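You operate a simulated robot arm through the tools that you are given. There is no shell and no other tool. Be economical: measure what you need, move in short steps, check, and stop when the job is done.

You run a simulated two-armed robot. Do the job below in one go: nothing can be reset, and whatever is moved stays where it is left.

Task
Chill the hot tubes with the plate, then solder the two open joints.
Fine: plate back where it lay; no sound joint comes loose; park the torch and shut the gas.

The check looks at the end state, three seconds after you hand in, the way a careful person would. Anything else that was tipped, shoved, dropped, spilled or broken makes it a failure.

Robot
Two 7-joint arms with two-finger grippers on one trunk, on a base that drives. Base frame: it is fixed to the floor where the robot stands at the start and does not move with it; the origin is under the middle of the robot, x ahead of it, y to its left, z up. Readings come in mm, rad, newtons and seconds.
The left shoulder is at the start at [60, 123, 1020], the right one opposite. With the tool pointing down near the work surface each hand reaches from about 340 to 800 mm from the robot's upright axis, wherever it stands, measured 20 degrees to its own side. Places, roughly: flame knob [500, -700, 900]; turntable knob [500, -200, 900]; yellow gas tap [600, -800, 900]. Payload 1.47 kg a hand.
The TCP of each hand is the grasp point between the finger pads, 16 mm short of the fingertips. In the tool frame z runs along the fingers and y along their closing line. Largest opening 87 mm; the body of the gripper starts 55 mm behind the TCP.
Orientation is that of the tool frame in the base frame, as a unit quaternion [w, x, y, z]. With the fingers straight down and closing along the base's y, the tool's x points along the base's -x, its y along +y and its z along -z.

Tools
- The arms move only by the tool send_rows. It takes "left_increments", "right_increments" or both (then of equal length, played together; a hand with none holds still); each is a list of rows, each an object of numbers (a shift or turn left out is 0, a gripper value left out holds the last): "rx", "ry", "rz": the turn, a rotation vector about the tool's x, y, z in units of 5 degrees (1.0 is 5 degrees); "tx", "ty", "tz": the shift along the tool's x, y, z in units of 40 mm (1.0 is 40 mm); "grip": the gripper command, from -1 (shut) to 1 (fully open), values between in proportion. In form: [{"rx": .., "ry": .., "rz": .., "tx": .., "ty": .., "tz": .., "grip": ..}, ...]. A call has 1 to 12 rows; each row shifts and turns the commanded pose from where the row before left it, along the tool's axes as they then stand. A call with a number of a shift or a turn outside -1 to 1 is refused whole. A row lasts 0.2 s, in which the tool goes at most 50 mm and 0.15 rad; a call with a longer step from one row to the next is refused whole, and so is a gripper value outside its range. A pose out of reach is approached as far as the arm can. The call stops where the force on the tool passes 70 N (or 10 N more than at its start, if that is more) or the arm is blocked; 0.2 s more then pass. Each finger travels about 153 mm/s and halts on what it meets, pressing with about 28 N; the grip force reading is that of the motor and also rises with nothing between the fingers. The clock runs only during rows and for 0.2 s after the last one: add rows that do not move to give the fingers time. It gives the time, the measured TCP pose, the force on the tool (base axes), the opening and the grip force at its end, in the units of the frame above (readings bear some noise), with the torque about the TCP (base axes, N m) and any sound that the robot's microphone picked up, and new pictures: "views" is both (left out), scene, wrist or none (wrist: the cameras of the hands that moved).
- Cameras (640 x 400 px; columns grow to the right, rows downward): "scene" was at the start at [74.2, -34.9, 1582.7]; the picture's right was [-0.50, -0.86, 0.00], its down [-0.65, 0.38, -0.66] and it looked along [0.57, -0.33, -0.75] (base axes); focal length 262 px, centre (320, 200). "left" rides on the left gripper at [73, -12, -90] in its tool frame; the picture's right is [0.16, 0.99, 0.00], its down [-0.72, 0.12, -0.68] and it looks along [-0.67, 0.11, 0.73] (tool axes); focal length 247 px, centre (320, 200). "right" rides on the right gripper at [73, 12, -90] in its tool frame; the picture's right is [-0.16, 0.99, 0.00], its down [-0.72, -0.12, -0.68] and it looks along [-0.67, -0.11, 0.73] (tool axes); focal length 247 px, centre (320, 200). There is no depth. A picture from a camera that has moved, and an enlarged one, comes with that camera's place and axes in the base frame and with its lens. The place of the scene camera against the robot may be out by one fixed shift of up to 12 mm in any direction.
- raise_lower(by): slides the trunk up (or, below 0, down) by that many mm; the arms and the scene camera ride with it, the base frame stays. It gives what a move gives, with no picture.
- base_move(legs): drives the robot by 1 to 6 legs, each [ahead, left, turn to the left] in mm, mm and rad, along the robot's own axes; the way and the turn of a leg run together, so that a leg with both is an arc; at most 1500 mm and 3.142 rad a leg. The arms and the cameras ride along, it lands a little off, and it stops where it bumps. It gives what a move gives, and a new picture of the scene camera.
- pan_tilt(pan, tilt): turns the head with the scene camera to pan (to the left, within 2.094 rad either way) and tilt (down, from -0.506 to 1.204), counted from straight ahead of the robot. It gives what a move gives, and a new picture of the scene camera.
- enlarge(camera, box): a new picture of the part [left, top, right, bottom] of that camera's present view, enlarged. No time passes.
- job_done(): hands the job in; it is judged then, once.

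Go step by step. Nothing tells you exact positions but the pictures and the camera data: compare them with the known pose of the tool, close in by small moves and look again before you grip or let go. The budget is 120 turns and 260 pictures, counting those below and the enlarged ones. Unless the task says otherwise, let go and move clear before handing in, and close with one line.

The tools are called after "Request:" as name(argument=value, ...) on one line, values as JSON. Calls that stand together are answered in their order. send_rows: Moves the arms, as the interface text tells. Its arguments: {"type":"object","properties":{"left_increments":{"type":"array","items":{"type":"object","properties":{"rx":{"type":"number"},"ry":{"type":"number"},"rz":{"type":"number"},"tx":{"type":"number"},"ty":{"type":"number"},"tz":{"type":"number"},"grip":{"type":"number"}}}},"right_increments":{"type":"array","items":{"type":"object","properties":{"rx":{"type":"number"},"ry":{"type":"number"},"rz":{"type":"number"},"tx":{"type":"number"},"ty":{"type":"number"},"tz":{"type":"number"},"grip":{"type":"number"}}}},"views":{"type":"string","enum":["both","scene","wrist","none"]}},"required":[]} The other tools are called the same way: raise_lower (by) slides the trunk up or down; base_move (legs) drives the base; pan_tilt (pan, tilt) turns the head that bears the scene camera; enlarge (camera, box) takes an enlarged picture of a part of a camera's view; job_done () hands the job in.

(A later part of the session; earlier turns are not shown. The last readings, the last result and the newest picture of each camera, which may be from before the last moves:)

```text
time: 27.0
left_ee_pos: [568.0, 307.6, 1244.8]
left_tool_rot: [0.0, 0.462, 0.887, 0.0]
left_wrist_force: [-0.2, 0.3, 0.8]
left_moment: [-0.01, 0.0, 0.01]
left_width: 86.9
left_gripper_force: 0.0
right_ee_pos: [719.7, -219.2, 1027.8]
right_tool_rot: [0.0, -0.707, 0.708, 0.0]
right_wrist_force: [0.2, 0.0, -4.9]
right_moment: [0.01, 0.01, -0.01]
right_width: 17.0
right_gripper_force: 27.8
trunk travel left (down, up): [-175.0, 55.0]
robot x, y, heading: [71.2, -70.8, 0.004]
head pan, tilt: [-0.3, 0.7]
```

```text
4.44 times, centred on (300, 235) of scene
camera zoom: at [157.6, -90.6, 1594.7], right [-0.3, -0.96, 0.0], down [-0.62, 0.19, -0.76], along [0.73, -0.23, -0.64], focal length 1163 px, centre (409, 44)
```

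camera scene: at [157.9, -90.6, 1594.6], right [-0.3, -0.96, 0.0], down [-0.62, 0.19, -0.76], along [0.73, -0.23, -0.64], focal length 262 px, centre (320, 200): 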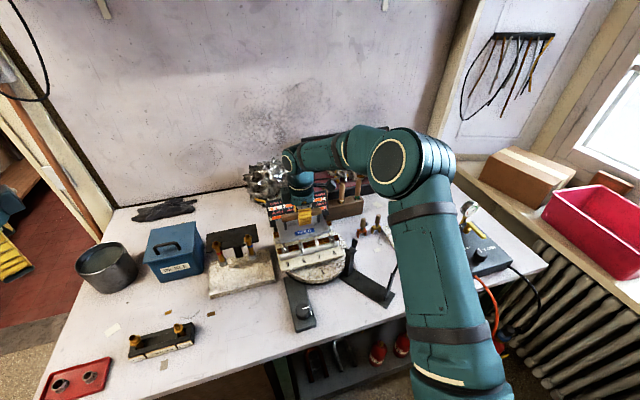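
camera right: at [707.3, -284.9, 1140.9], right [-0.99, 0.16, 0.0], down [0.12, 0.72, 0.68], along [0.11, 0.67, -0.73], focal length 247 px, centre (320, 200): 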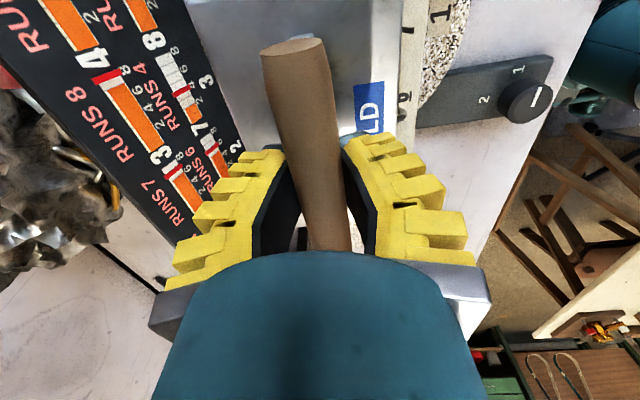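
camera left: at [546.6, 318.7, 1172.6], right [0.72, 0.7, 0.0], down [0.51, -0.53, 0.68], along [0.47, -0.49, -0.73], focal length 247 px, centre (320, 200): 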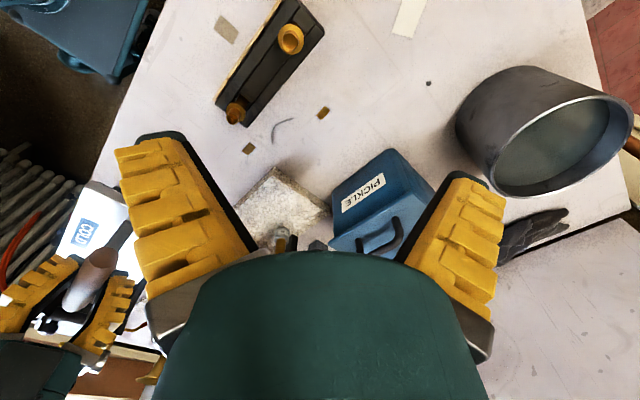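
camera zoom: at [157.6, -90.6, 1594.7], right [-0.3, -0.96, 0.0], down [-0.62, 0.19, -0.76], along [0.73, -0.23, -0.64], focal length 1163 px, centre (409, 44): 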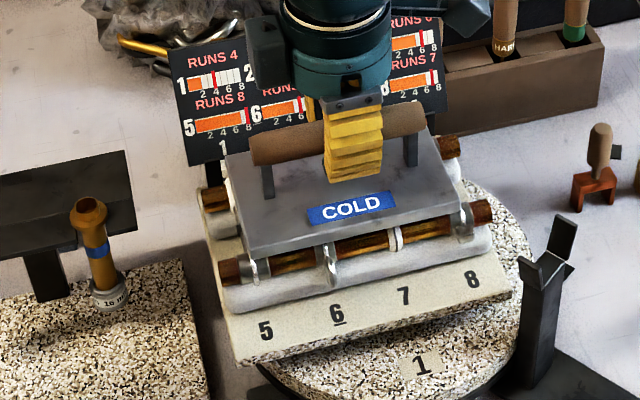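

Not yet in contact; gauges unchanged. I go on lowering.

Request:
send_rows(right_increments=[{"tz": 0.1}, {"tz": 0.0}], views="none")

Request:
send_rows(right_increments=[{"tz": 0.08}, {"tz": 0.0}], views="none")

Request:
send_rows(right_increments=[{"tz": 0.06}, {"tz": 0.0}], views="none")

Request:
enlarge(camera="scene", box=[250, 190, 350, 280])

```text
time: 27.6
left_ee_pos: [568.0, 307.3, 1246.5]
left_tool_rot: [0.0, 0.462, 0.887, -0.001]
left_wrist_force: [0.1, 0.4, -0.7]
left_moment: [-0.03, 0.0, -0.01]
left_width: 86.9
left_gripper_force: 0.0
right_ee_pos: [718.5, -219.7, 1022.9]
right_tool_rot: [0.0, -0.707, 0.707, 0.0]
right_wrist_force: [-0.3, 0.0, -5.2]
right_moment: [0.0, -0.03, 0.01]
right_width: 17.5
right_gripper_force: 28.4
trunk travel left (down, up): [-175.0, 55.0]
robot x, y, heading: [72.6, -67.7, 0.002]
head pan, tilt: [-0.3, 0.7]
```

```text
time: 28.2
left_ee_pos: [568.3, 306.3, 1247.0]
left_tool_rot: [0.0, 0.463, 0.887, 0.0]
left_wrist_force: [0.4, 0.9, -0.1]
left_moment: [-0.03, 0.04, 0.02]
left_width: 87.2
left_gripper_force: 0.1
right_ee_pos: [717.7, -221.0, 1020.2]
right_tool_rot: [0.0, -0.707, 0.707, 0.0]
right_wrist_force: [0.9, -0.4, -5.6]
right_moment: [0.01, 0.01, 0.0]
right_width: 17.2
right_gripper_force: 28.4
trunk travel left (down, up): [-175.0, 55.0]
robot x, y, heading: [71.5, -68.7, 0.002]
head pan, tilt: [-0.3, 0.7]
```

```text
time: 28.8
left_ee_pos: [568.6, 306.0, 1245.9]
left_tool_rot: [0.0, 0.462, 0.887, 0.0]
left_wrist_force: [-0.4, -0.1, 0.3]
left_moment: [-0.01, -0.01, 0.02]
left_width: 87.1
left_gripper_force: 0.1
right_ee_pos: [717.7, -219.6, 1017.7]
right_tool_rot: [0.0, -0.707, 0.707, 0.0]
right_wrist_force: [1.1, 0.4, -5.0]
right_moment: [0.02, -0.03, -0.02]
right_width: 17.2
right_gripper_force: 28.4
trunk travel left (down, up): [-175.0, 55.0]
robot x, y, heading: [70.5, -70.4, 0.003]
head pan, tilt: [-0.3, 0.7]
```

```text
4.44 times, centred on (300, 235) of scene
camera zoom: at [157.7, -90.6, 1594.6], right [-0.3, -0.96, 0.0], down [-0.62, 0.19, -0.76], along [0.73, -0.23, -0.64], focal length 1163 px, centre (409, 44)
```

zoom: 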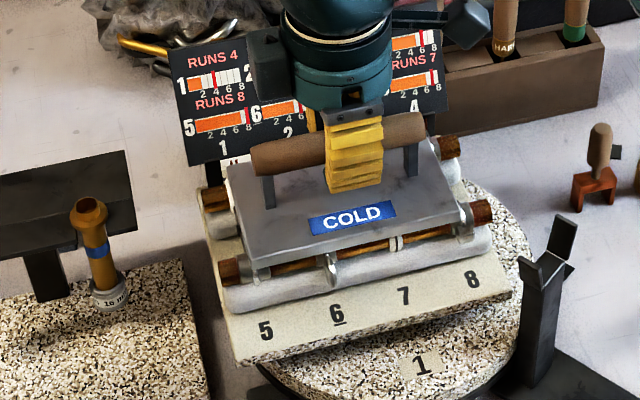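

Close but not touching. I lower in small steps.

Request:
send_rows(right_increments=[{"tz": 0.08}, {"tz": 0.0}], views="none")

Request:
send_rows(right_increments=[{"tz": 0.06}, {"tz": 0.0}], views="none")

Request:
enlarge(camera="scene", box=[250, 190, 350, 280])

```text
time: 29.4
left_ee_pos: [568.4, 308.2, 1245.7]
left_tool_rot: [0.0, 0.462, 0.887, 0.0]
left_wrist_force: [-0.6, 0.5, -0.3]
left_moment: [-0.03, -0.02, 0.0]
left_width: 87.1
left_gripper_force: 0.0
right_ee_pos: [718.3, -219.1, 1014.8]
right_tool_rot: [0.0, 0.707, -0.707, 0.0]
right_wrist_force: [-1.3, 1.9, 1.5]
right_moment: [0.0, 0.0, 0.0]
right_width: 20.3
right_gripper_force: 27.7
trunk travel left (down, up): [-175.0, 55.0]
robot x, y, heading: [66.3, -67.3, 0.002]
head pan, tilt: [-0.3, 0.7]
```

```text
time: 30.0
left_ee_pos: [567.5, 306.9, 1245.5]
left_tool_rot: [0.0, 0.462, 0.887, 0.0]
left_wrist_force: [-0.6, 0.2, -0.6]
left_moment: [0.0, 0.01, -0.02]
left_width: 86.8
left_gripper_force: 0.0
right_ee_pos: [718.1, -221.0, 1011.0]
right_tool_rot: [-0.001, -0.707, 0.707, 0.001]
right_wrist_force: [0.7, 0.4, -4.9]
right_moment: [0.03, -0.01, -0.05]
right_width: 18.6
right_gripper_force: 27.7
trunk travel left (down, up): [-175.0, 55.0]
robot x, y, heading: [72.2, -70.7, -0.002]
head pan, tilt: [-0.3, 0.7]
```

```text
4.44 times, centred on (300, 235) of scene
camera zoom: at [157.7, -90.6, 1594.6], right [-0.3, -0.96, 0.0], down [-0.62, 0.19, -0.76], along [0.73, -0.23, -0.64], focal length 1163 px, centre (409, 44)
```

zoom: 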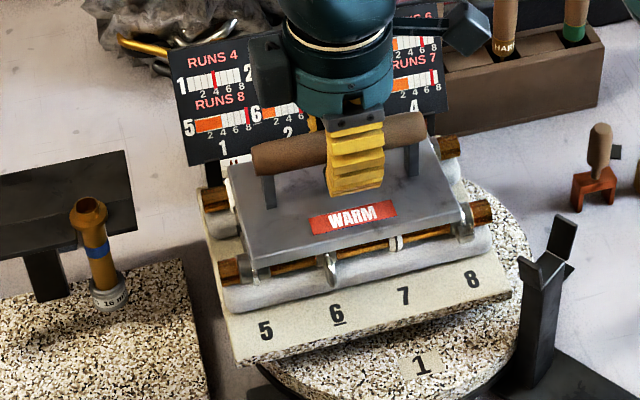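

Contact: all bars dropped at once and the plate now says WARM, so its chill is used. I lift it straight off and look at the gauges.

Request:
send_rows(right_increments=[{"tz": -0.2}, {"tz": -0.4}, {"tz": -0.8}, {"tz": -0.8}, {"ty": 0.8}, {"ty": 1}, {"ty": 1}, {"ty": 1}, {"ty": 0.7}], views="wrist")

Request:
enlarge(camera="scene", box=[250, 175, 350, 275])

```text
time: 32.0
left_ee_pos: [567.4, 307.8, 1246.4]
left_tool_rot: [0.001, 0.462, 0.887, 0.001]
left_wrist_force: [0.3, -0.5, -0.4]
left_moment: [-0.02, 0.0, 0.0]
left_width: 87.2
left_gripper_force: 0.1
right_ee_pos: [536.4, -219.3, 1099.1]
right_tool_rot: [0.0, 0.708, -0.707, 0.001]
right_wrist_force: [-0.1, -0.3, -5.4]
right_moment: [-0.03, 0.0, 0.01]
right_width: 5.9
right_gripper_force: 28.3
trunk travel left (down, up): [-175.0, 55.0]
robot x, y, heading: [68.7, -70.4, -0.001]
head pan, tilt: [-0.3, 0.7]
camera right: at [524.3, -291.4, 1189.3], right [-0.99, 0.16, 0.0], down [0.12, 0.72, 0.68], along [0.11, 0.67, -0.73], focal length 247 px, centre (320, 200)
```

right: 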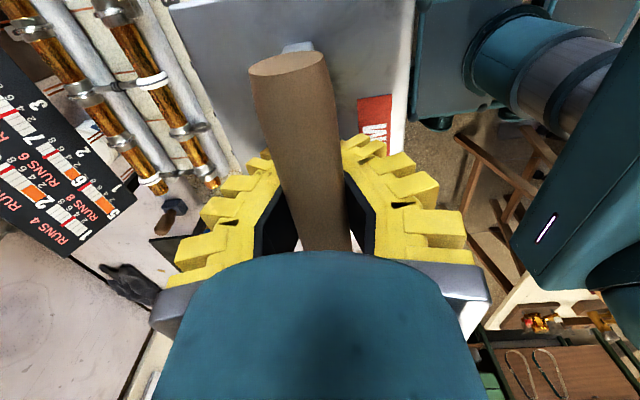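

```text
4.00 times, centred on (300, 225) of scene
camera zoom: at [157.1, -90.6, 1594.7], right [-0.3, -0.96, 0.0], down [-0.62, 0.19, -0.77], along [0.73, -0.23, -0.64], focal length 1047 px, centre (400, 100)
```

zoom: 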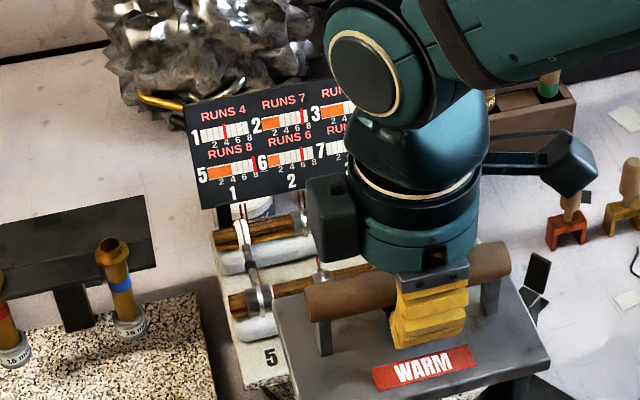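

The handle has ridden a little up between the fingers but is caged; I take the plate straight back. The gauges have fallen well below the run marks.

Request:
send_rows(right_increments=[{"tx": -0.8}, {"tx": -0.8}, {"tx": -0.8}, {"tx": -0.8}, {"tx": -0.8}, {"tx": -0.8}, {"tx": -0.65}, {"tz": 0.8}, {"tz": 0.8}, {"tz": 0.8}, {"tz": 0.8}, {"tz": 0.7}], views="wrist")

Request:
enlarge(camera="scene", box=[205, 250, 305, 360])

Request:
enlarge(camera="scene", box=[260, 185, 335, 230])

```text
time: 34.6
left_ee_pos: [567.9, 307.9, 1245.3]
left_tool_rot: [0.0, 0.462, 0.887, 0.0]
left_wrist_force: [-0.7, -0.1, 0.4]
left_moment: [-0.03, 0.02, 0.01]
left_width: 86.9
left_gripper_force: 0.1
right_ee_pos: [539.6, -1.5, 944.9]
right_tool_rot: [0.0, 0.708, -0.707, 0.0]
right_wrist_force: [-0.1, 0.3, -4.9]
right_moment: [-0.01, 0.01, 0.01]
right_width: 5.9
right_gripper_force: 27.9
trunk travel left (down, up): [-175.0, 55.0]
robot x, y, heading: [71.4, -71.2, -0.006]
head pan, tilt: [-0.3, 0.7]
camera right: at [527.3, -73.3, 1034.4], right [-0.99, 0.16, 0.0], down [0.12, 0.72, 0.68], along [0.11, 0.67, -0.73], focal length 247 px, centre (320, 200)
```

right: 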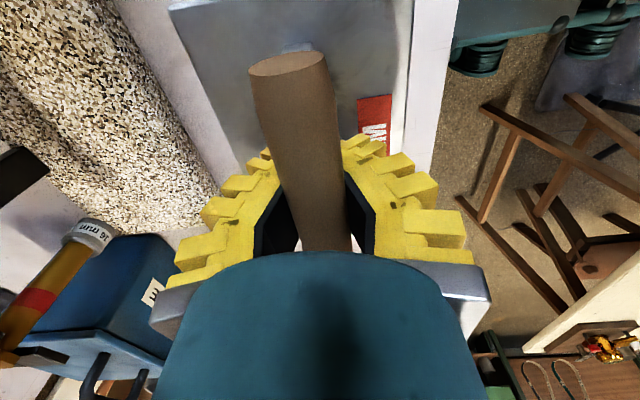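

```text
3.64 times, centred on (255, 305) of scene
camera zoom: at [158.1, -90.3, 1594.6], right [-0.3, -0.96, 0.0], down [-0.62, 0.19, -0.76], along [0.73, -0.23, -0.64], focal length 952 px, centre (556, -182)
```

zoom: 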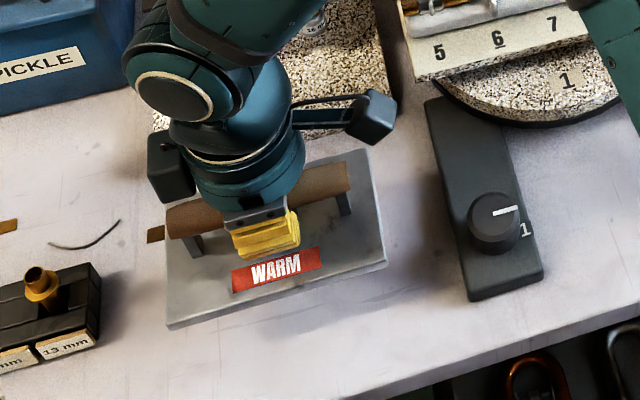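

```text
8.53 times, centred on (298, 208) of scene
camera zoom: at [158.1, -90.3, 1594.6], right [-0.3, -0.96, 0.0], down [-0.62, 0.19, -0.76], along [0.73, -0.23, -0.64], focal length 2233 px, centre (512, 136)
```

zoom: 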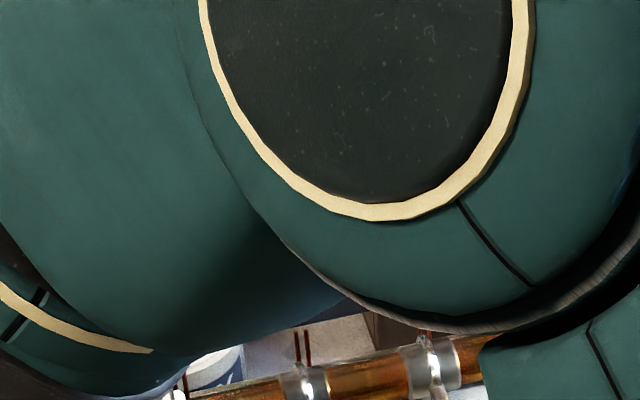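

I lower the plate to its old spot in stages until it touches.

Request:
send_rows(right_increments=[{"tz": 0.6}, {"tz": 0.5}, {"tz": 0}], views="none")

Request:
send_rows(right_increments=[{"tz": 0.12}, {"tz": 0}], views="none")

Request:
send_rows(right_increments=[{"tz": 0.08}, {"tz": 0}], views="none")

Request:
enlarge(camera="scene", box=[215, 260, 295, 360])

```text
time: 35.4
left_ee_pos: [569.0, 308.0, 1245.9]
left_tool_rot: [0.0, 0.462, 0.887, 0.0]
left_wrist_force: [-0.7, -0.3, 0.4]
left_moment: [-0.03, 0.01, 0.03]
left_width: 87.0
left_gripper_force: 0.0
right_ee_pos: [539.7, -2.2, 900.3]
right_tool_rot: [-0.001, -0.707, 0.707, -0.001]
right_wrist_force: [-0.4, -0.5, -5.2]
right_moment: [-0.03, 0.06, -0.02]
right_width: 6.2
right_gripper_force: 27.7
trunk travel left (down, up): [-175.0, 55.0]
robot x, y, heading: [70.8, -69.3, -0.001]
head pan, tilt: [-0.3, 0.7]
```

```text
time: 36.0
left_ee_pos: [567.6, 308.9, 1245.6]
left_tool_rot: [0.0, 0.462, 0.887, 0.0]
left_wrist_force: [0.7, 0.6, -1.1]
left_moment: [0.03, -0.01, 0.0]
left_width: 87.2
left_gripper_force: 0.0
right_ee_pos: [537.6, -1.6, 896.1]
right_tool_rot: [-0.001, 0.707, -0.707, 0.0]
right_wrist_force: [-0.2, 0.7, -4.7]
right_moment: [-0.02, -0.01, 0.04]
right_width: 6.0
right_gripper_force: 27.9
trunk travel left (down, up): [-175.0, 55.0]
robot x, y, heading: [69.3, -65.9, -0.0]
head pan, tilt: [-0.3, 0.7]
```

```text
time: 36.6
left_ee_pos: [568.6, 307.5, 1245.3]
left_tool_rot: [0.0, 0.462, 0.887, 0.0]
left_wrist_force: [0.8, -1.2, 0.6]
left_moment: [0.0, -0.01, 0.01]
left_width: 87.0
left_gripper_force: 0.0
right_ee_pos: [538.1, -0.5, 891.4]
right_tool_rot: [0.001, -0.706, 0.708, 0.0]
right_wrist_force: [0.6, 0.0, -5.8]
right_moment: [-0.02, 0.01, -0.03]
right_width: 6.1
right_gripper_force: 28.3
trunk travel left (down, up): [-175.0, 55.0]
robot x, y, heading: [66.7, -73.9, 0.002]
head pan, tilt: [-0.3, 0.7]
```

```text
4.00 times, centred on (255, 310) of scene
camera zoom: at [157.6, -90.5, 1594.7], right [-0.3, -0.96, 0.0], down [-0.62, 0.19, -0.76], along [0.73, -0.23, -0.64], focal length 1047 px, centre (580, -240)
```

zoom: 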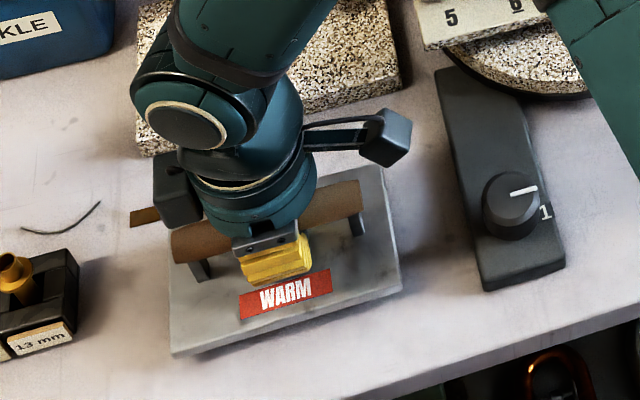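

Nearly down. I continue and compare with the original outline.

Request:
send_rows(right_increments=[{"tz": 0.08}, {"tz": 0}], views="none")

Request:
send_rows(right_increments=[{"tz": 0.06}, {"tz": 0}], views="none")

Request:
enlarge(camera="scene", box=[215, 260, 295, 360])

```text
time: 37.2
left_ee_pos: [568.5, 307.1, 1245.1]
left_tool_rot: [0.001, 0.462, 0.887, 0.0]
left_wrist_force: [-0.1, 0.2, -0.8]
left_moment: [-0.01, 0.0, 0.0]
left_width: 87.1
left_gripper_force: 0.1
right_ee_pos: [538.3, -1.3, 889.5]
right_tool_rot: [0.0, 0.707, -0.707, 0.0]
right_wrist_force: [-0.1, 0.0, -4.8]
right_moment: [-0.02, 0.02, 0.01]
right_width: 6.0
right_gripper_force: 28.1
trunk travel left (down, up): [-175.0, 55.0]
robot x, y, heading: [70.9, -68.8, -0.003]
head pan, tilt: [-0.3, 0.7]
```

```text
time: 37.8
left_ee_pos: [568.5, 306.1, 1245.3]
left_tool_rot: [0.0, 0.462, 0.887, 0.001]
left_wrist_force: [-0.2, -0.4, -0.6]
left_moment: [-0.02, -0.02, 0.0]
left_width: 87.3
left_gripper_force: 0.0
right_ee_pos: [538.1, -2.3, 886.3]
right_tool_rot: [-0.001, -0.707, 0.707, 0.0]
right_wrist_force: [0.4, -0.7, -5.0]
right_moment: [-0.02, 0.01, -0.02]
right_width: 5.7
right_gripper_force: 28.1
trunk travel left (down, up): [-175.0, 55.0]
robot x, y, heading: [69.0, -69.6, 0.0]
head pan, tilt: [-0.3, 0.7]
```

```text
4.00 times, centred on (255, 310) of scene
camera zoom: at [157.6, -90.4, 1594.7], right [-0.3, -0.96, 0.0], down [-0.62, 0.19, -0.76], along [0.73, -0.23, -0.64], focal length 1047 px, centre (580, -240)
```

zoom: 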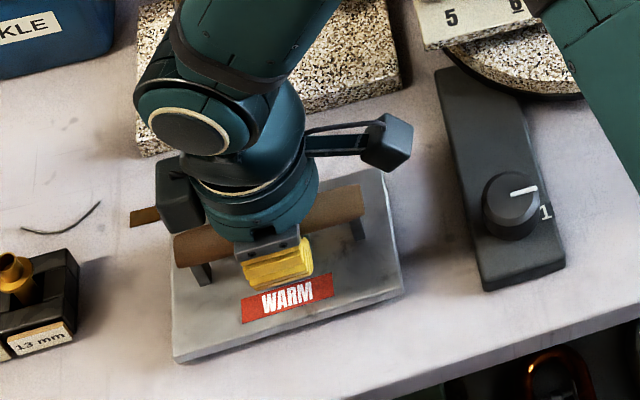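

About 6 mm to shift to the right and a slight turn; I correct that before setting down.

Request:
send_rows(right_increments=[{"tx": 0.13, "rz": -0.2}, {"tz": 0.04}, {"tz": 0}], views="none")

Request:
send_rows(right_increments=[{"tz": 0.05}, {"tz": 0}], views="none")

Request:
enlarge(camera="scene", box=[215, 260, 295, 360])

```text
time: 38.6
left_ee_pos: [567.9, 307.2, 1245.7]
left_tool_rot: [0.001, 0.461, 0.887, 0.0]
left_wrist_force: [-0.4, -0.2, 0.6]
left_moment: [0.0, 0.0, 0.02]
left_width: 86.9
left_gripper_force: 0.0
right_ee_pos: [538.2, -6.8, 884.9]
right_tool_rot: [0.0, 0.713, -0.701, -0.001]
right_wrist_force: [0.4, 0.1, -5.5]
right_moment: [-0.02, -0.02, 0.01]
right_width: 5.9
right_gripper_force: 28.2
trunk travel left (down, up): [-175.0, 55.0]
robot x, y, heading: [66.2, -71.4, -0.002]
head pan, tilt: [-0.3, 0.7]
```

```text
time: 39.2
left_ee_pos: [568.1, 307.3, 1245.9]
left_tool_rot: [0.0, 0.462, 0.887, 0.0]
left_wrist_force: [-0.2, -0.4, -0.5]
left_moment: [0.0, 0.0, 0.02]
left_width: 87.2
left_gripper_force: 0.0
right_ee_pos: [538.5, -6.6, 883.0]
right_tool_rot: [0.0, 0.713, -0.701, 0.0]
right_wrist_force: [-0.8, -0.5, -5.6]
right_moment: [-0.05, -0.01, -0.02]
right_width: 6.6
right_gripper_force: 28.0
trunk travel left (down, up): [-175.0, 55.0]
robot x, y, heading: [67.7, -70.3, -0.001]
head pan, tilt: [-0.3, 0.7]
```

```text
4.00 times, centred on (255, 310) of scene
camera zoom: at [157.6, -90.5, 1594.7], right [-0.3, -0.96, 0.0], down [-0.62, 0.19, -0.76], along [0.73, -0.23, -0.64], focal length 1047 px, centre (580, -240)
```

zoom: 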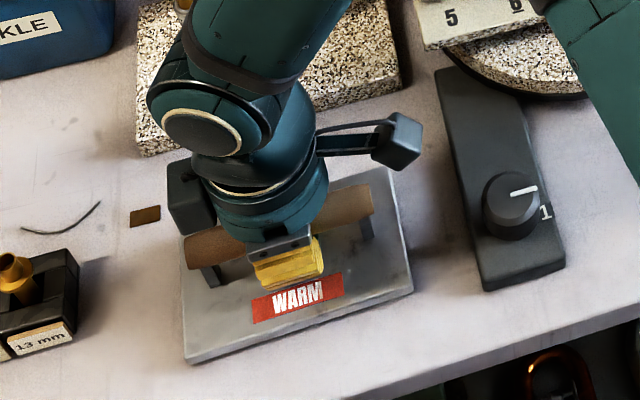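

Slightly overshot; I correct 3 mm back and set down.

Request:
send_rows(right_increments=[{"tx": -0.08, "ty": 0.02}, {"tz": 0.04}, {"tz": 0}], views="none")

Request:
send_rows(right_increments=[{"tz": 0.05}, {"tz": 0}], views="none")

Request:
enlarge(camera="scene", box=[215, 260, 295, 360])

```text
time: 40.0
left_ee_pos: [567.9, 307.4, 1245.1]
left_tool_rot: [0.001, 0.461, 0.887, 0.001]
left_wrist_force: [-0.5, 0.7, 0.2]
left_moment: [0.01, 0.0, -0.05]
left_width: 86.9
left_gripper_force: 0.0
right_ee_pos: [536.7, -4.3, 881.5]
right_tool_rot: [0.0, 0.713, -0.701, 0.0]
right_wrist_force: [0.7, -0.2, -5.7]
right_moment: [0.0, -0.01, -0.01]
right_width: 5.9
right_gripper_force: 27.7
trunk travel left (down, up): [-175.0, 55.0]
robot x, y, heading: [68.4, -69.4, 0.0]
head pan, tilt: [-0.3, 0.7]
```

```text
time: 40.6
left_ee_pos: [569.5, 307.0, 1245.7]
left_tool_rot: [-0.001, 0.462, 0.887, 0.0]
left_wrist_force: [0.5, -0.1, 0.4]
left_moment: [0.0, -0.03, 0.04]
left_width: 87.3
left_gripper_force: 0.1
right_ee_pos: [537.9, -4.5, 878.9]
right_tool_rot: [0.001, 0.713, -0.701, 0.0]
right_wrist_force: [0.2, -0.3, -4.3]
right_moment: [0.02, 0.04, 0.03]
right_width: 6.1
right_gripper_force: 28.3
trunk travel left (down, up): [-175.0, 55.0]
robot x, y, heading: [68.9, -69.3, 0.005]
head pan, tilt: [-0.3, 0.7]
```

```text
4.00 times, centred on (255, 310) of scene
camera zoom: at [157.6, -90.5, 1594.7], right [-0.3, -0.96, 0.0], down [-0.62, 0.19, -0.76], along [0.73, -0.23, -0.64], focal length 1047 px, centre (580, -240)
```

zoom: 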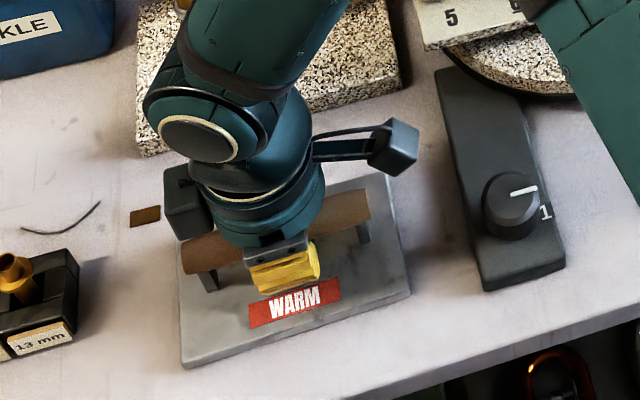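

Position matches. I lower the last bit to contact.

Request:
send_rows(right_increments=[{"tz": 0.05}, {"tz": 0}], views="none")

Request:
send_rows(right_increments=[{"tz": 0.05}, {"tz": 0}], views="none")

Request:
enlarge(camera="scene", box=[215, 260, 295, 360])

```text
time: 41.2
left_ee_pos: [568.0, 307.3, 1246.2]
left_tool_rot: [0.001, 0.463, 0.886, 0.0]
left_wrist_force: [0.4, 0.4, 0.2]
left_moment: [-0.01, 0.03, 0.0]
left_width: 86.8
left_gripper_force: 0.1
right_ee_pos: [538.2, -4.3, 875.7]
right_tool_rot: [0.0, 0.714, -0.701, -0.001]
right_wrist_force: [0.4, -1.1, 0.2]
right_moment: [-0.05, 0.0, -0.02]
right_width: 5.9
right_gripper_force: 28.1
trunk travel left (down, up): [-175.0, 55.0]
robot x, y, heading: [70.0, -67.5, 0.002]
head pan, tilt: [-0.3, 0.7]
```

```text
time: 41.8
left_ee_pos: [568.4, 308.0, 1245.9]
left_tool_rot: [-0.001, 0.462, 0.887, 0.0]
left_wrist_force: [0.2, 0.5, -0.1]
left_moment: [0.03, 0.03, -0.02]
left_width: 87.2
left_gripper_force: 0.1
right_ee_pos: [538.6, -3.5, 875.0]
right_tool_rot: [0.0, 0.714, -0.7, 0.0]
right_wrist_force: [1.5, 1.2, 0.8]
right_moment: [-0.03, 0.04, -0.03]
right_width: 5.9
right_gripper_force: 28.3
trunk travel left (down, up): [-175.0, 55.0]
robot x, y, heading: [68.1, -71.0, 0.003]
head pan, tilt: [-0.3, 0.7]
```

```text
4.00 times, centred on (255, 310) of scene
camera zoom: at [157.4, -90.3, 1594.7], right [-0.3, -0.96, 0.0], down [-0.62, 0.19, -0.76], along [0.73, -0.23, -0.64], focal length 1047 px, centre (580, -240)
```

zoom: 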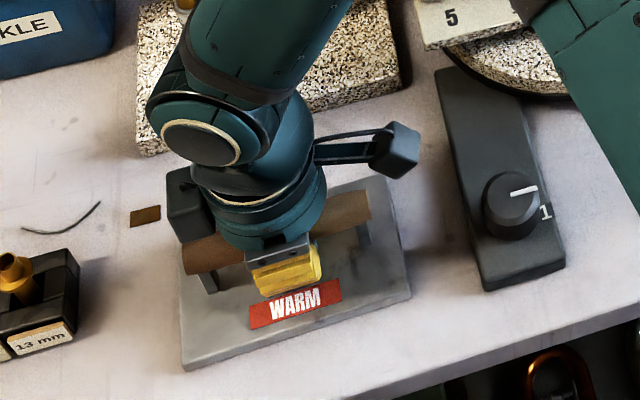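

The plate rests in its place. I open the fingers and lift away.

Request:
send_rows(right_increments=[{"grip": 1}, {"grip": 1}, {"grip": 1}, {"grip": 1}, {"tz": -0.5}, {"tz": -1}, {"tz": -1}, {"tz": -1}, {"tz": -1}, {"tz": -1}], views="scene")

Request:
enlarge(camera="scene", box=[215, 260, 295, 360])

```text
time: 44.0
left_ee_pos: [568.0, 307.6, 1246.7]
left_tool_rot: [0.0, 0.462, 0.887, 0.001]
left_wrist_force: [-0.1, 0.8, 0.5]
left_moment: [0.02, -0.01, 0.0]
left_width: 86.8
left_gripper_force: 0.0
right_ee_pos: [535.3, -3.3, 1092.7]
right_tool_rot: [0.0, 0.713, -0.701, 0.0]
right_wrist_force: [0.1, 0.8, -0.5]
right_moment: [0.01, 0.0, 0.0]
right_width: 87.0
right_gripper_force: 0.1
trunk travel left (down, up): [-175.0, 55.0]
robot x, y, heading: [66.3, -67.7, -0.0]
head pan, tilt: [-0.3, 0.7]
camera scene: at [156.5, -90.9, 1594.7], right [-0.3, -0.96, 0.0], down [-0.61, 0.19, -0.77], along [0.73, -0.23, -0.64], focal length 262 px, centre (320, 200)
```

scene: 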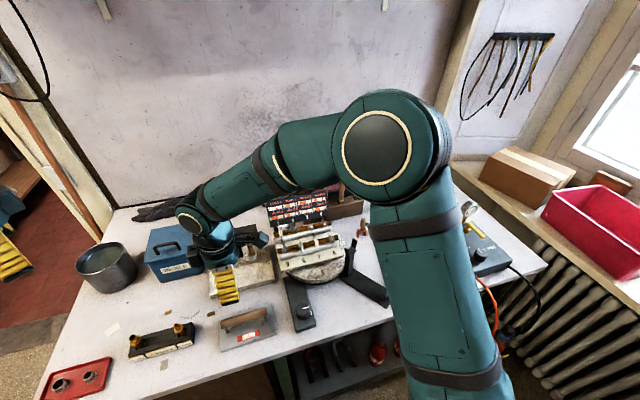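

```text
4.00 times, centred on (255, 310) of scene
camera zoom: at [156.5, -90.9, 1594.7], right [-0.3, -0.96, 0.0], down [-0.61, 0.19, -0.77], along [0.73, -0.23, -0.64], focal length 1047 px, centre (580, -240)
```

zoom: 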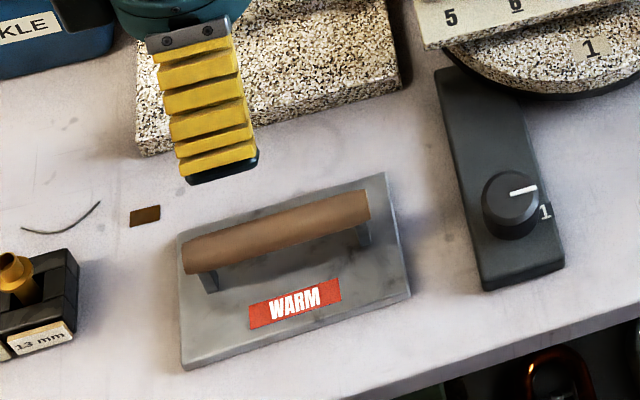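

The plate is back within a couple of mm. Now the gauges, knob and torch surroundings.

Request:
enlarge(camera="scene", box=[258, 185, 334, 230])

Request:
send_rows(right_increments=[{"tx": 1}, {"tx": 1}, {"tx": 1}, {"tx": 1}, {"tx": 1}, {"tx": 1}, {"tx": 1}, {"tx": 1}, {"tx": 1}, {"tx": 1}, {"tx": 1}, {"tx": 1}], views="both")

Request:
enlarge(camera="scene", box=[330, 195, 530, 320])

```text
8.42 times, centred on (296, 208) of scene
camera zoom: at [156.5, -90.9, 1594.7], right [-0.3, -0.96, 0.0], down [-0.61, 0.19, -0.77], along [0.73, -0.23, -0.64], focal length 2204 px, centre (522, 137)
```

zoom: 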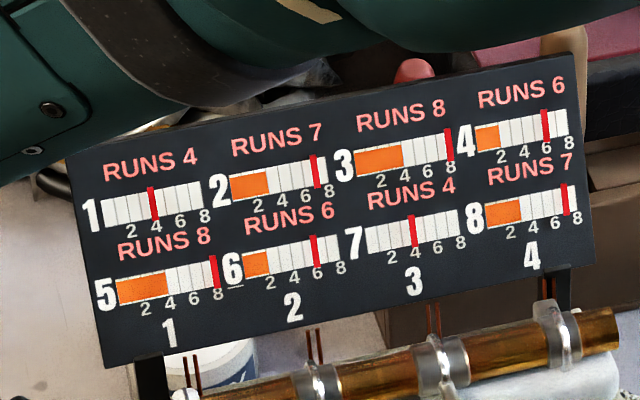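

```text
time: 46.6
left_ee_pos: [568.5, 306.6, 1245.9]
left_tool_rot: [0.001, 0.462, 0.887, 0.0]
left_wrist_force: [0.0, -0.4, 0.1]
left_moment: [0.01, -0.04, -0.02]
left_width: 86.7
left_gripper_force: 0.1
right_ee_pos: [545.4, -484.3, 1094.3]
right_tool_rot: [0.001, 0.713, -0.701, -0.001]
right_wrist_force: [-0.6, -0.2, 0.2]
right_moment: [-0.03, -0.03, -0.03]
right_width: 86.7
right_gripper_force: 0.1
trunk travel left (down, up): [-175.0, 55.0]
robot x, y, heading: [70.1, -72.6, -0.007]
head pan, tilt: [-0.3, 0.7]
camera scene: at [157.3, -91.5, 1594.7], right [-0.3, -0.96, 0.0], down [-0.62, 0.19, -0.76], along [0.73, -0.23, -0.64], focal length 262 px, centre (320, 200)
camera right: at [533.7, -555.8, 1185.0], right [-0.99, 0.14, 0.0], down [0.1, 0.73, 0.68], along [0.1, 0.67, -0.73], focal length 247 px, centre (320, 200)
```

scene: 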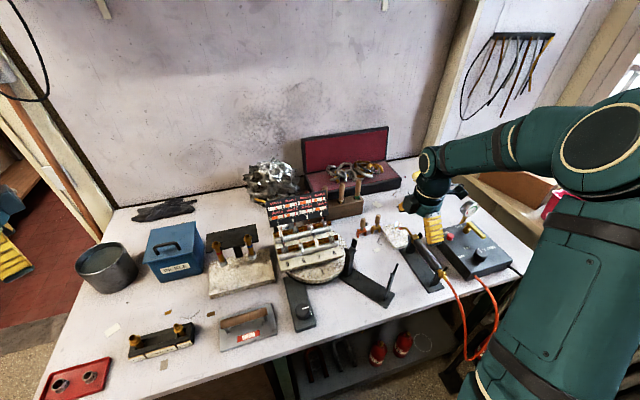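
right: 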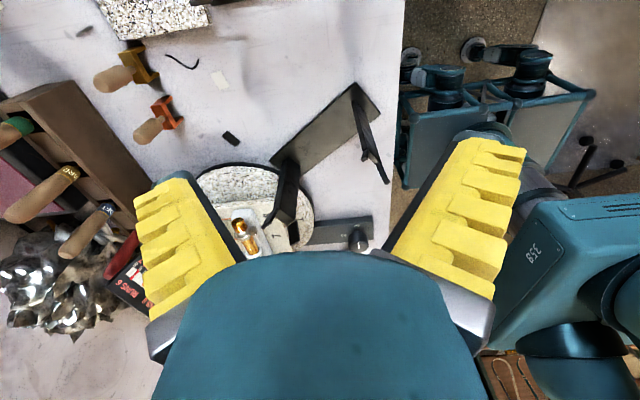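

```text
3.20 times, centred on (430, 258) of scene
camera zoom: at [157.3, -91.5, 1594.7], right [-0.3, -0.96, 0.0], down [-0.62, 0.19, -0.76], along [0.73, -0.23, -0.64], focal length 837 px, centre (-32, 16)
```

zoom: 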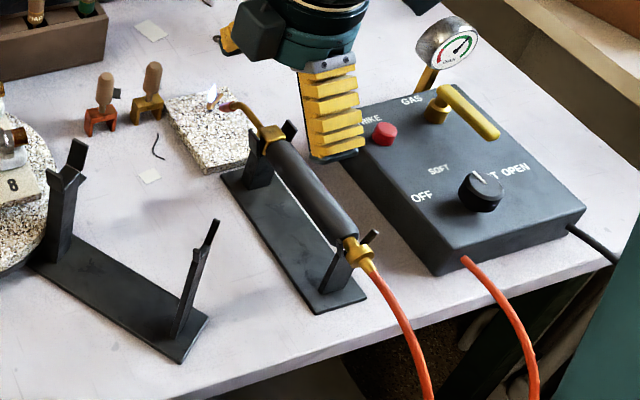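

After chilling, joints 1 and 7 are at 0 and the sound ones have a margin of 4 each. I take the torch to lie along x near y≈-572, z≈925; I turn the right hand to grip it and look closely.

Request:
send_rows(right_increments=[{"rz": 1}, {"rz": 1}, {"rz": 1}, {"rz": 1}, {"rz": 1}, {"rz": 1}, {"rz": 1}, {"rz": 1}, {"rz": 1}, {"rz": 1}, {"rz": 1}, {"rz": 1}], views="none")

Request:
send_rows(right_increments=[{"rz": 1}, {"rz": 1}, {"rz": 1}, {"rz": 1}, {"rz": 1}, {"rz": 1}, {"rz": 0.2}, {"ty": -0.7}, {"ty": -0.8}, {"ty": -0.7}], views="wrist")

Request:
enlarge(camera="right", box=[180, 0, 460, 200])

Request:
pan_tilt(pan=-0.7, tilt=0.75)

```text
time: 49.2
left_ee_pos: [567.9, 306.8, 1247.1]
left_tool_rot: [0.0, 0.462, 0.887, 0.0]
left_wrist_force: [-0.5, 0.2, -0.5]
left_moment: [0.01, 0.01, 0.02]
left_width: 87.1
left_gripper_force: 0.0
right_ee_pos: [545.9, -482.1, 1093.9]
right_tool_rot: [0.0, -0.267, 0.964, -0.001]
right_wrist_force: [0.8, 0.0, -0.6]
right_moment: [0.0, -0.03, -0.01]
right_width: 86.8
right_gripper_force: 0.0
trunk travel left (down, up): [-175.0, 55.0]
robot x, y, heading: [67.2, -66.9, -0.002]
head pan, tilt: [-0.3, 0.7]
```

```text
time: 51.4
left_ee_pos: [568.3, 306.5, 1246.2]
left_tool_rot: [0.0, 0.462, 0.887, 0.001]
left_wrist_force: [1.2, 0.7, 0.9]
left_moment: [0.0, 0.02, 0.0]
left_width: 87.0
left_gripper_force: 0.1
right_ee_pos: [544.7, -572.2, 1094.5]
right_tool_rot: [0.0, 0.0, 1.0, 0.001]
right_wrist_force: [0.4, 0.5, -0.1]
right_moment: [0.01, 0.04, 0.0]
right_width: 86.8
right_gripper_force: 0.1
trunk travel left (down, up): [-175.0, 55.0]
robot x, y, heading: [69.5, -72.8, -0.003]
head pan, tilt: [-0.3, 0.7]
camera right: at [471.1, -559.5, 1184.9], right [0.16, 0.99, 0.0], down [0.72, -0.12, 0.68], along [0.67, -0.11, -0.73], focal length 247 px, centre (320, 200)
```

right: 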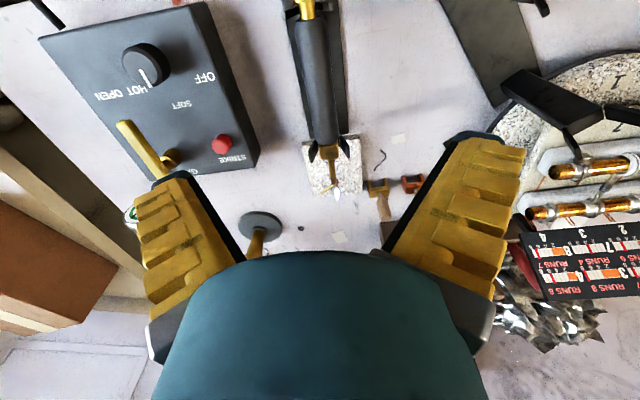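

```text
2.00 times, centred on (320, 100) of right
camera zoom: at [471.1, -559.5, 1184.9], right [0.16, 0.99, 0.0], down [0.72, -0.12, 0.68], along [0.67, -0.11, -0.73], focal length 494 px, centre (320, 400)
```

zoom: 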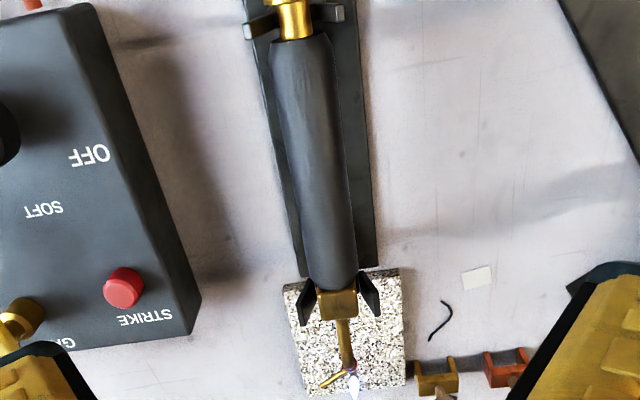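

```text
time: 52.3
left_ee_pos: [568.8, 308.4, 1245.9]
left_tool_rot: [0.0, 0.462, 0.887, 0.0]
left_wrist_force: [-0.4, 0.4, -0.5]
left_moment: [0.0, -0.02, 0.01]
left_width: 87.1
left_gripper_force: 0.2
right_ee_pos: [545.4, -571.8, 1095.4]
right_tool_rot: [0.0, 0.0, 1.0, 0.001]
right_wrist_force: [-0.4, -0.9, -0.9]
right_moment: [0.01, -0.03, 0.01]
right_width: 87.1
right_gripper_force: 0.0
trunk travel left (down, up): [-175.0, 55.0]
robot x, y, heading: [72.2, -68.9, -0.002]
head pan, tilt: [-0.7, 0.75]
camera scene: at [139.6, -118.8, 1590.4], right [-0.64, -0.77, 0.0], down [-0.52, 0.44, -0.73], along [0.56, -0.47, -0.68], focal length 262 px, centre (320, 200)
```

scene: 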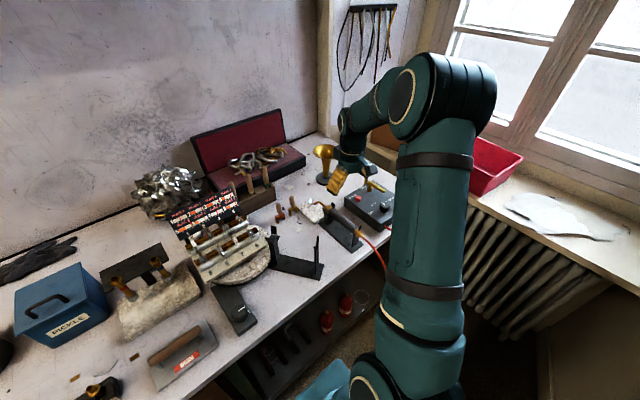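

The torch handle runs x≈503–630 at y≈-577, z≈911. I move over its middle and lower partway.

Request:
send_rows(right_increments=[{"tx": -0.6, "ty": -0.1, "rz": 0.4}, {"tz": 1}, {"tz": 1}, {"tz": 1}, {"tz": 0.5}], views="wrist")

Request:
enlarge(camera="scene", box=[290, 160, 410, 260])

```text
time: 53.5
left_ee_pos: [568.0, 306.5, 1245.9]
left_tool_rot: [0.001, 0.462, 0.887, 0.0]
left_wrist_force: [-0.4, -0.1, 0.1]
left_moment: [-0.04, 0.01, -0.01]
left_width: 87.0
left_gripper_force: 0.1
right_ee_pos: [570.8, -575.7, 952.9]
right_tool_rot: [0.0, 0.018, 1.0, 0.0]
right_wrist_force: [0.2, -0.2, 0.6]
right_moment: [-0.04, -0.01, -0.03]
right_width: 87.1
right_gripper_force: 0.0
trunk travel left (down, up): [-175.0, 55.0]
robot x, y, heading: [71.2, -70.0, 0.001]
head pan, tilt: [-0.7, 0.75]
camera right: at [496.6, -559.7, 1043.6], right [0.19, 0.98, 0.0], down [0.72, -0.14, 0.68], along [0.67, -0.13, -0.73], focal length 247 px, centre (320, 200)
```

right: 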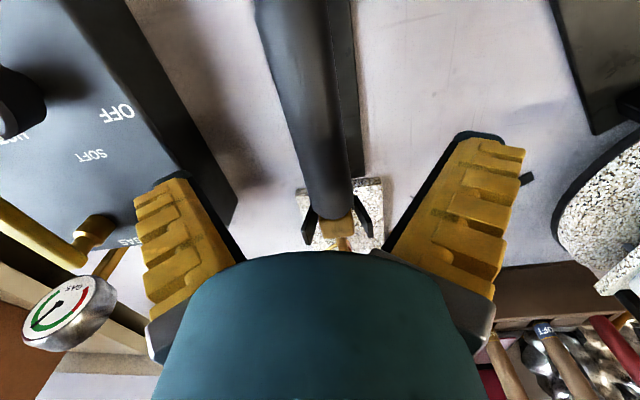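

```text
4.00 times, centred on (350, 210) of scene
camera zoom: at [139.6, -118.7, 1590.4], right [-0.64, -0.76, 0.0], down [-0.52, 0.44, -0.73], along [0.56, -0.47, -0.68], focal length 1047 px, centre (200, 160)
```

zoom: 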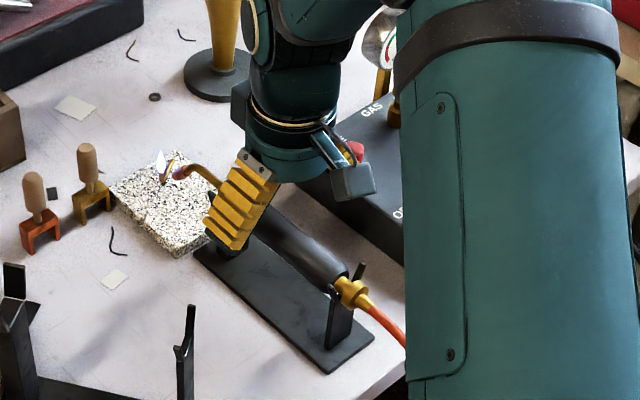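

Aligned. I lower and grip the handle.

Request:
send_rows(right_increments=[{"tz": 0.6}, {"tz": 0.5}, {"tz": 0}, {"grip": -1}, {"grip": -1}, {"grip": -1}, {"grip": -1}], views="wrist")

Request:
enlarge(camera="scene", box=[290, 160, 410, 260])

```text
time: 55.1
left_ee_pos: [568.3, 307.3, 1245.7]
left_tool_rot: [-0.001, 0.463, 0.887, 0.0]
left_wrist_force: [-0.4, 0.4, -0.4]
left_moment: [0.01, 0.04, 0.02]
left_width: 86.9
left_gripper_force: 0.0
right_ee_pos: [569.4, -576.3, 909.6]
right_tool_rot: [0.0, 0.017, 1.0, -0.001]
right_wrist_force: [-0.2, 0.9, -1.6]
right_moment: [-0.02, -0.01, -0.02]
right_width: 6.1
right_gripper_force: 28.8
trunk travel left (down, up): [-175.0, 55.0]
robot x, y, heading: [71.3, -72.4, 0.002]
head pan, tilt: [-0.7, 0.75]
camera right: at [497.2, -559.3, 1000.0], right [0.19, 0.98, 0.0], down [0.72, -0.14, 0.68], along [0.67, -0.13, -0.73], focal length 247 px, centre (320, 200)
```

right: 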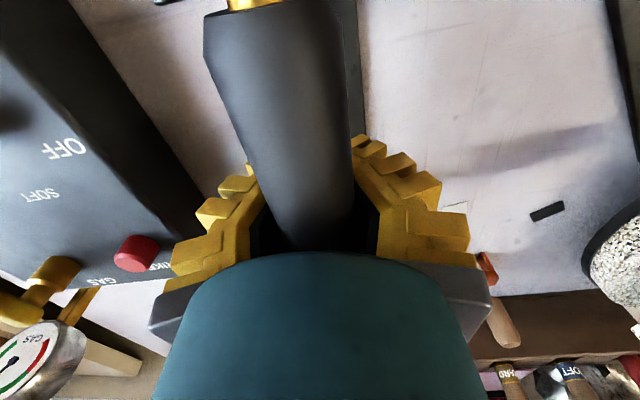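

```text
4.00 times, centred on (350, 210) of scene
camera zoom: at [139.7, -118.9, 1590.4], right [-0.64, -0.77, 0.0], down [-0.52, 0.44, -0.73], along [0.56, -0.47, -0.68], focal length 1047 px, centre (200, 160)
```

zoom: 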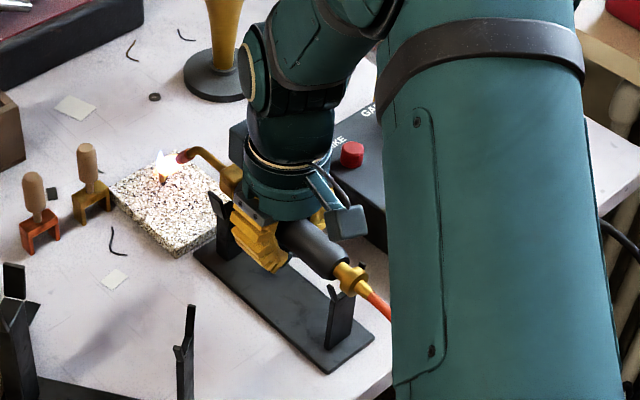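

The handle sat higher than I thought and got squeezed up onto the closed fingers. I lower until the torch rests in the forks again, then regrip higher.

Request:
send_rows(right_increments=[{"tz": 0.2}, {"tz": 0}], views="none")

Request:
send_rows(right_increments=[{"tz": 0.12}, {"tz": 0}], views="none")

Request:
enlarge(camera="scene", box=[290, 160, 410, 260])

```text
time: 55.7
left_ee_pos: [567.4, 306.8, 1246.2]
left_tool_rot: [0.0, 0.461, 0.887, 0.001]
left_wrist_force: [0.2, -0.6, -0.3]
left_moment: [0.01, 0.01, -0.01]
left_width: 86.9
left_gripper_force: 0.1
right_ee_pos: [569.6, -574.0, 902.8]
right_tool_rot: [0.0, 0.018, 1.0, 0.0]
right_wrist_force: [1.3, 0.6, -2.8]
right_moment: [-0.04, 0.02, -0.01]
right_width: 6.1
right_gripper_force: 28.3
trunk travel left (down, up): [-175.0, 55.0]
robot x, y, heading: [70.5, -69.2, 0.002]
head pan, tilt: [-0.7, 0.75]
```

```text
time: 56.3
left_ee_pos: [569.2, 306.7, 1245.4]
left_tool_rot: [0.0, 0.462, 0.887, -0.001]
left_wrist_force: [-0.1, 0.2, -0.7]
left_moment: [-0.03, 0.01, 0.01]
left_width: 87.0
left_gripper_force: 0.1
right_ee_pos: [570.3, -575.4, 897.9]
right_tool_rot: [0.001, 0.018, 1.0, 0.0]
right_wrist_force: [0.0, -0.7, -2.7]
right_moment: [0.0, 0.0, 0.02]
right_width: 6.0
right_gripper_force: 28.5
trunk travel left (down, up): [-175.0, 55.0]
robot x, y, heading: [70.3, -65.1, 0.003]
head pan, tilt: [-0.7, 0.75]
```

```text
4.00 times, centred on (350, 210) of scene
camera zoom: at [139.7, -118.8, 1590.4], right [-0.64, -0.77, 0.0], down [-0.52, 0.44, -0.73], along [0.56, -0.47, -0.68], focal length 1047 px, centre (200, 160)
```

zoom: 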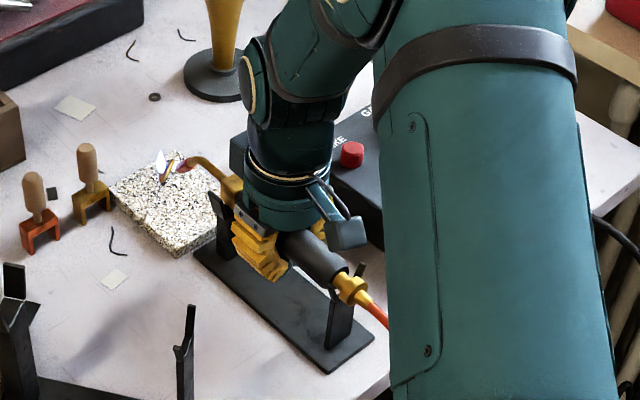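

Almost back. A few mm more.

Request:
send_rows(right_increments=[{"tz": 0.1}, {"tz": 0}], views="none")

Request:
send_rows(right_increments=[{"tz": 0.08}, {"tz": 0}], views="wrist")

Request:
enlarge(camera="scene", box=[290, 160, 410, 260])

```text
time: 56.9
left_ee_pos: [567.8, 308.0, 1246.6]
left_tool_rot: [0.0, 0.461, 0.887, 0.0]
left_wrist_force: [0.6, -0.2, -0.2]
left_moment: [0.01, 0.04, 0.0]
left_width: 87.0
left_gripper_force: 0.0
right_ee_pos: [570.5, -576.5, 893.6]
right_tool_rot: [0.0, 0.017, 1.0, 0.0]
right_wrist_force: [-0.1, 1.6, -1.3]
right_moment: [-0.01, -0.04, 0.13]
right_width: 6.0
right_gripper_force: 27.9
trunk travel left (down, up): [-175.0, 55.0]
robot x, y, heading: [70.7, -72.4, -0.0]
head pan, tilt: [-0.7, 0.75]
```

```text
time: 57.5
left_ee_pos: [567.5, 307.8, 1246.8]
left_tool_rot: [0.0, 0.462, 0.887, 0.0]
left_wrist_force: [0.3, 0.1, -0.7]
left_moment: [0.01, -0.01, -0.02]
left_width: 86.9
left_gripper_force: 0.1
right_ee_pos: [569.9, -575.5, 890.6]
right_tool_rot: [0.0, 0.018, 1.0, 0.0]
right_wrist_force: [1.0, 3.5, -1.1]
right_moment: [-0.07, -0.07, 0.14]
right_width: 6.0
right_gripper_force: 28.0
trunk travel left (down, up): [-175.0, 55.0]
robot x, y, heading: [70.1, -72.1, 0.002]
head pan, tilt: [-0.7, 0.75]
camera right: at [496.9, -560.0, 981.3], right [0.19, 0.98, 0.0], down [0.72, -0.14, 0.68], along [0.67, -0.13, -0.73], focal length 247 px, centre (320, 200)
```

right: 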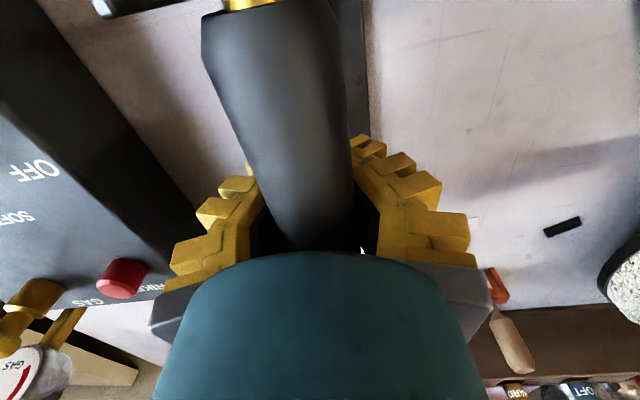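

```text
4.00 times, centred on (350, 210) of scene
camera zoom: at [139.6, -118.6, 1590.4], right [-0.64, -0.77, 0.0], down [-0.52, 0.44, -0.73], along [0.56, -0.47, -0.68], focal length 1047 px, centre (200, 160)
```

zoom: 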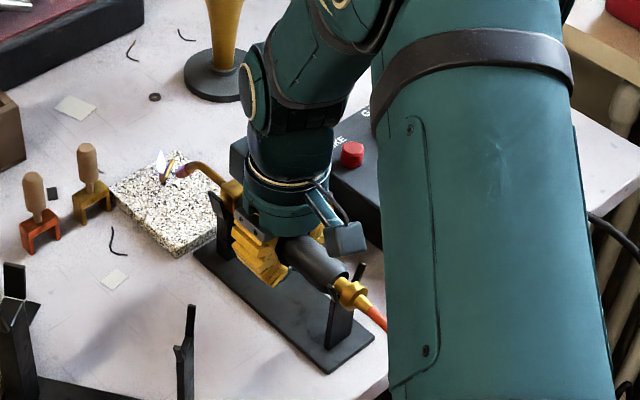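

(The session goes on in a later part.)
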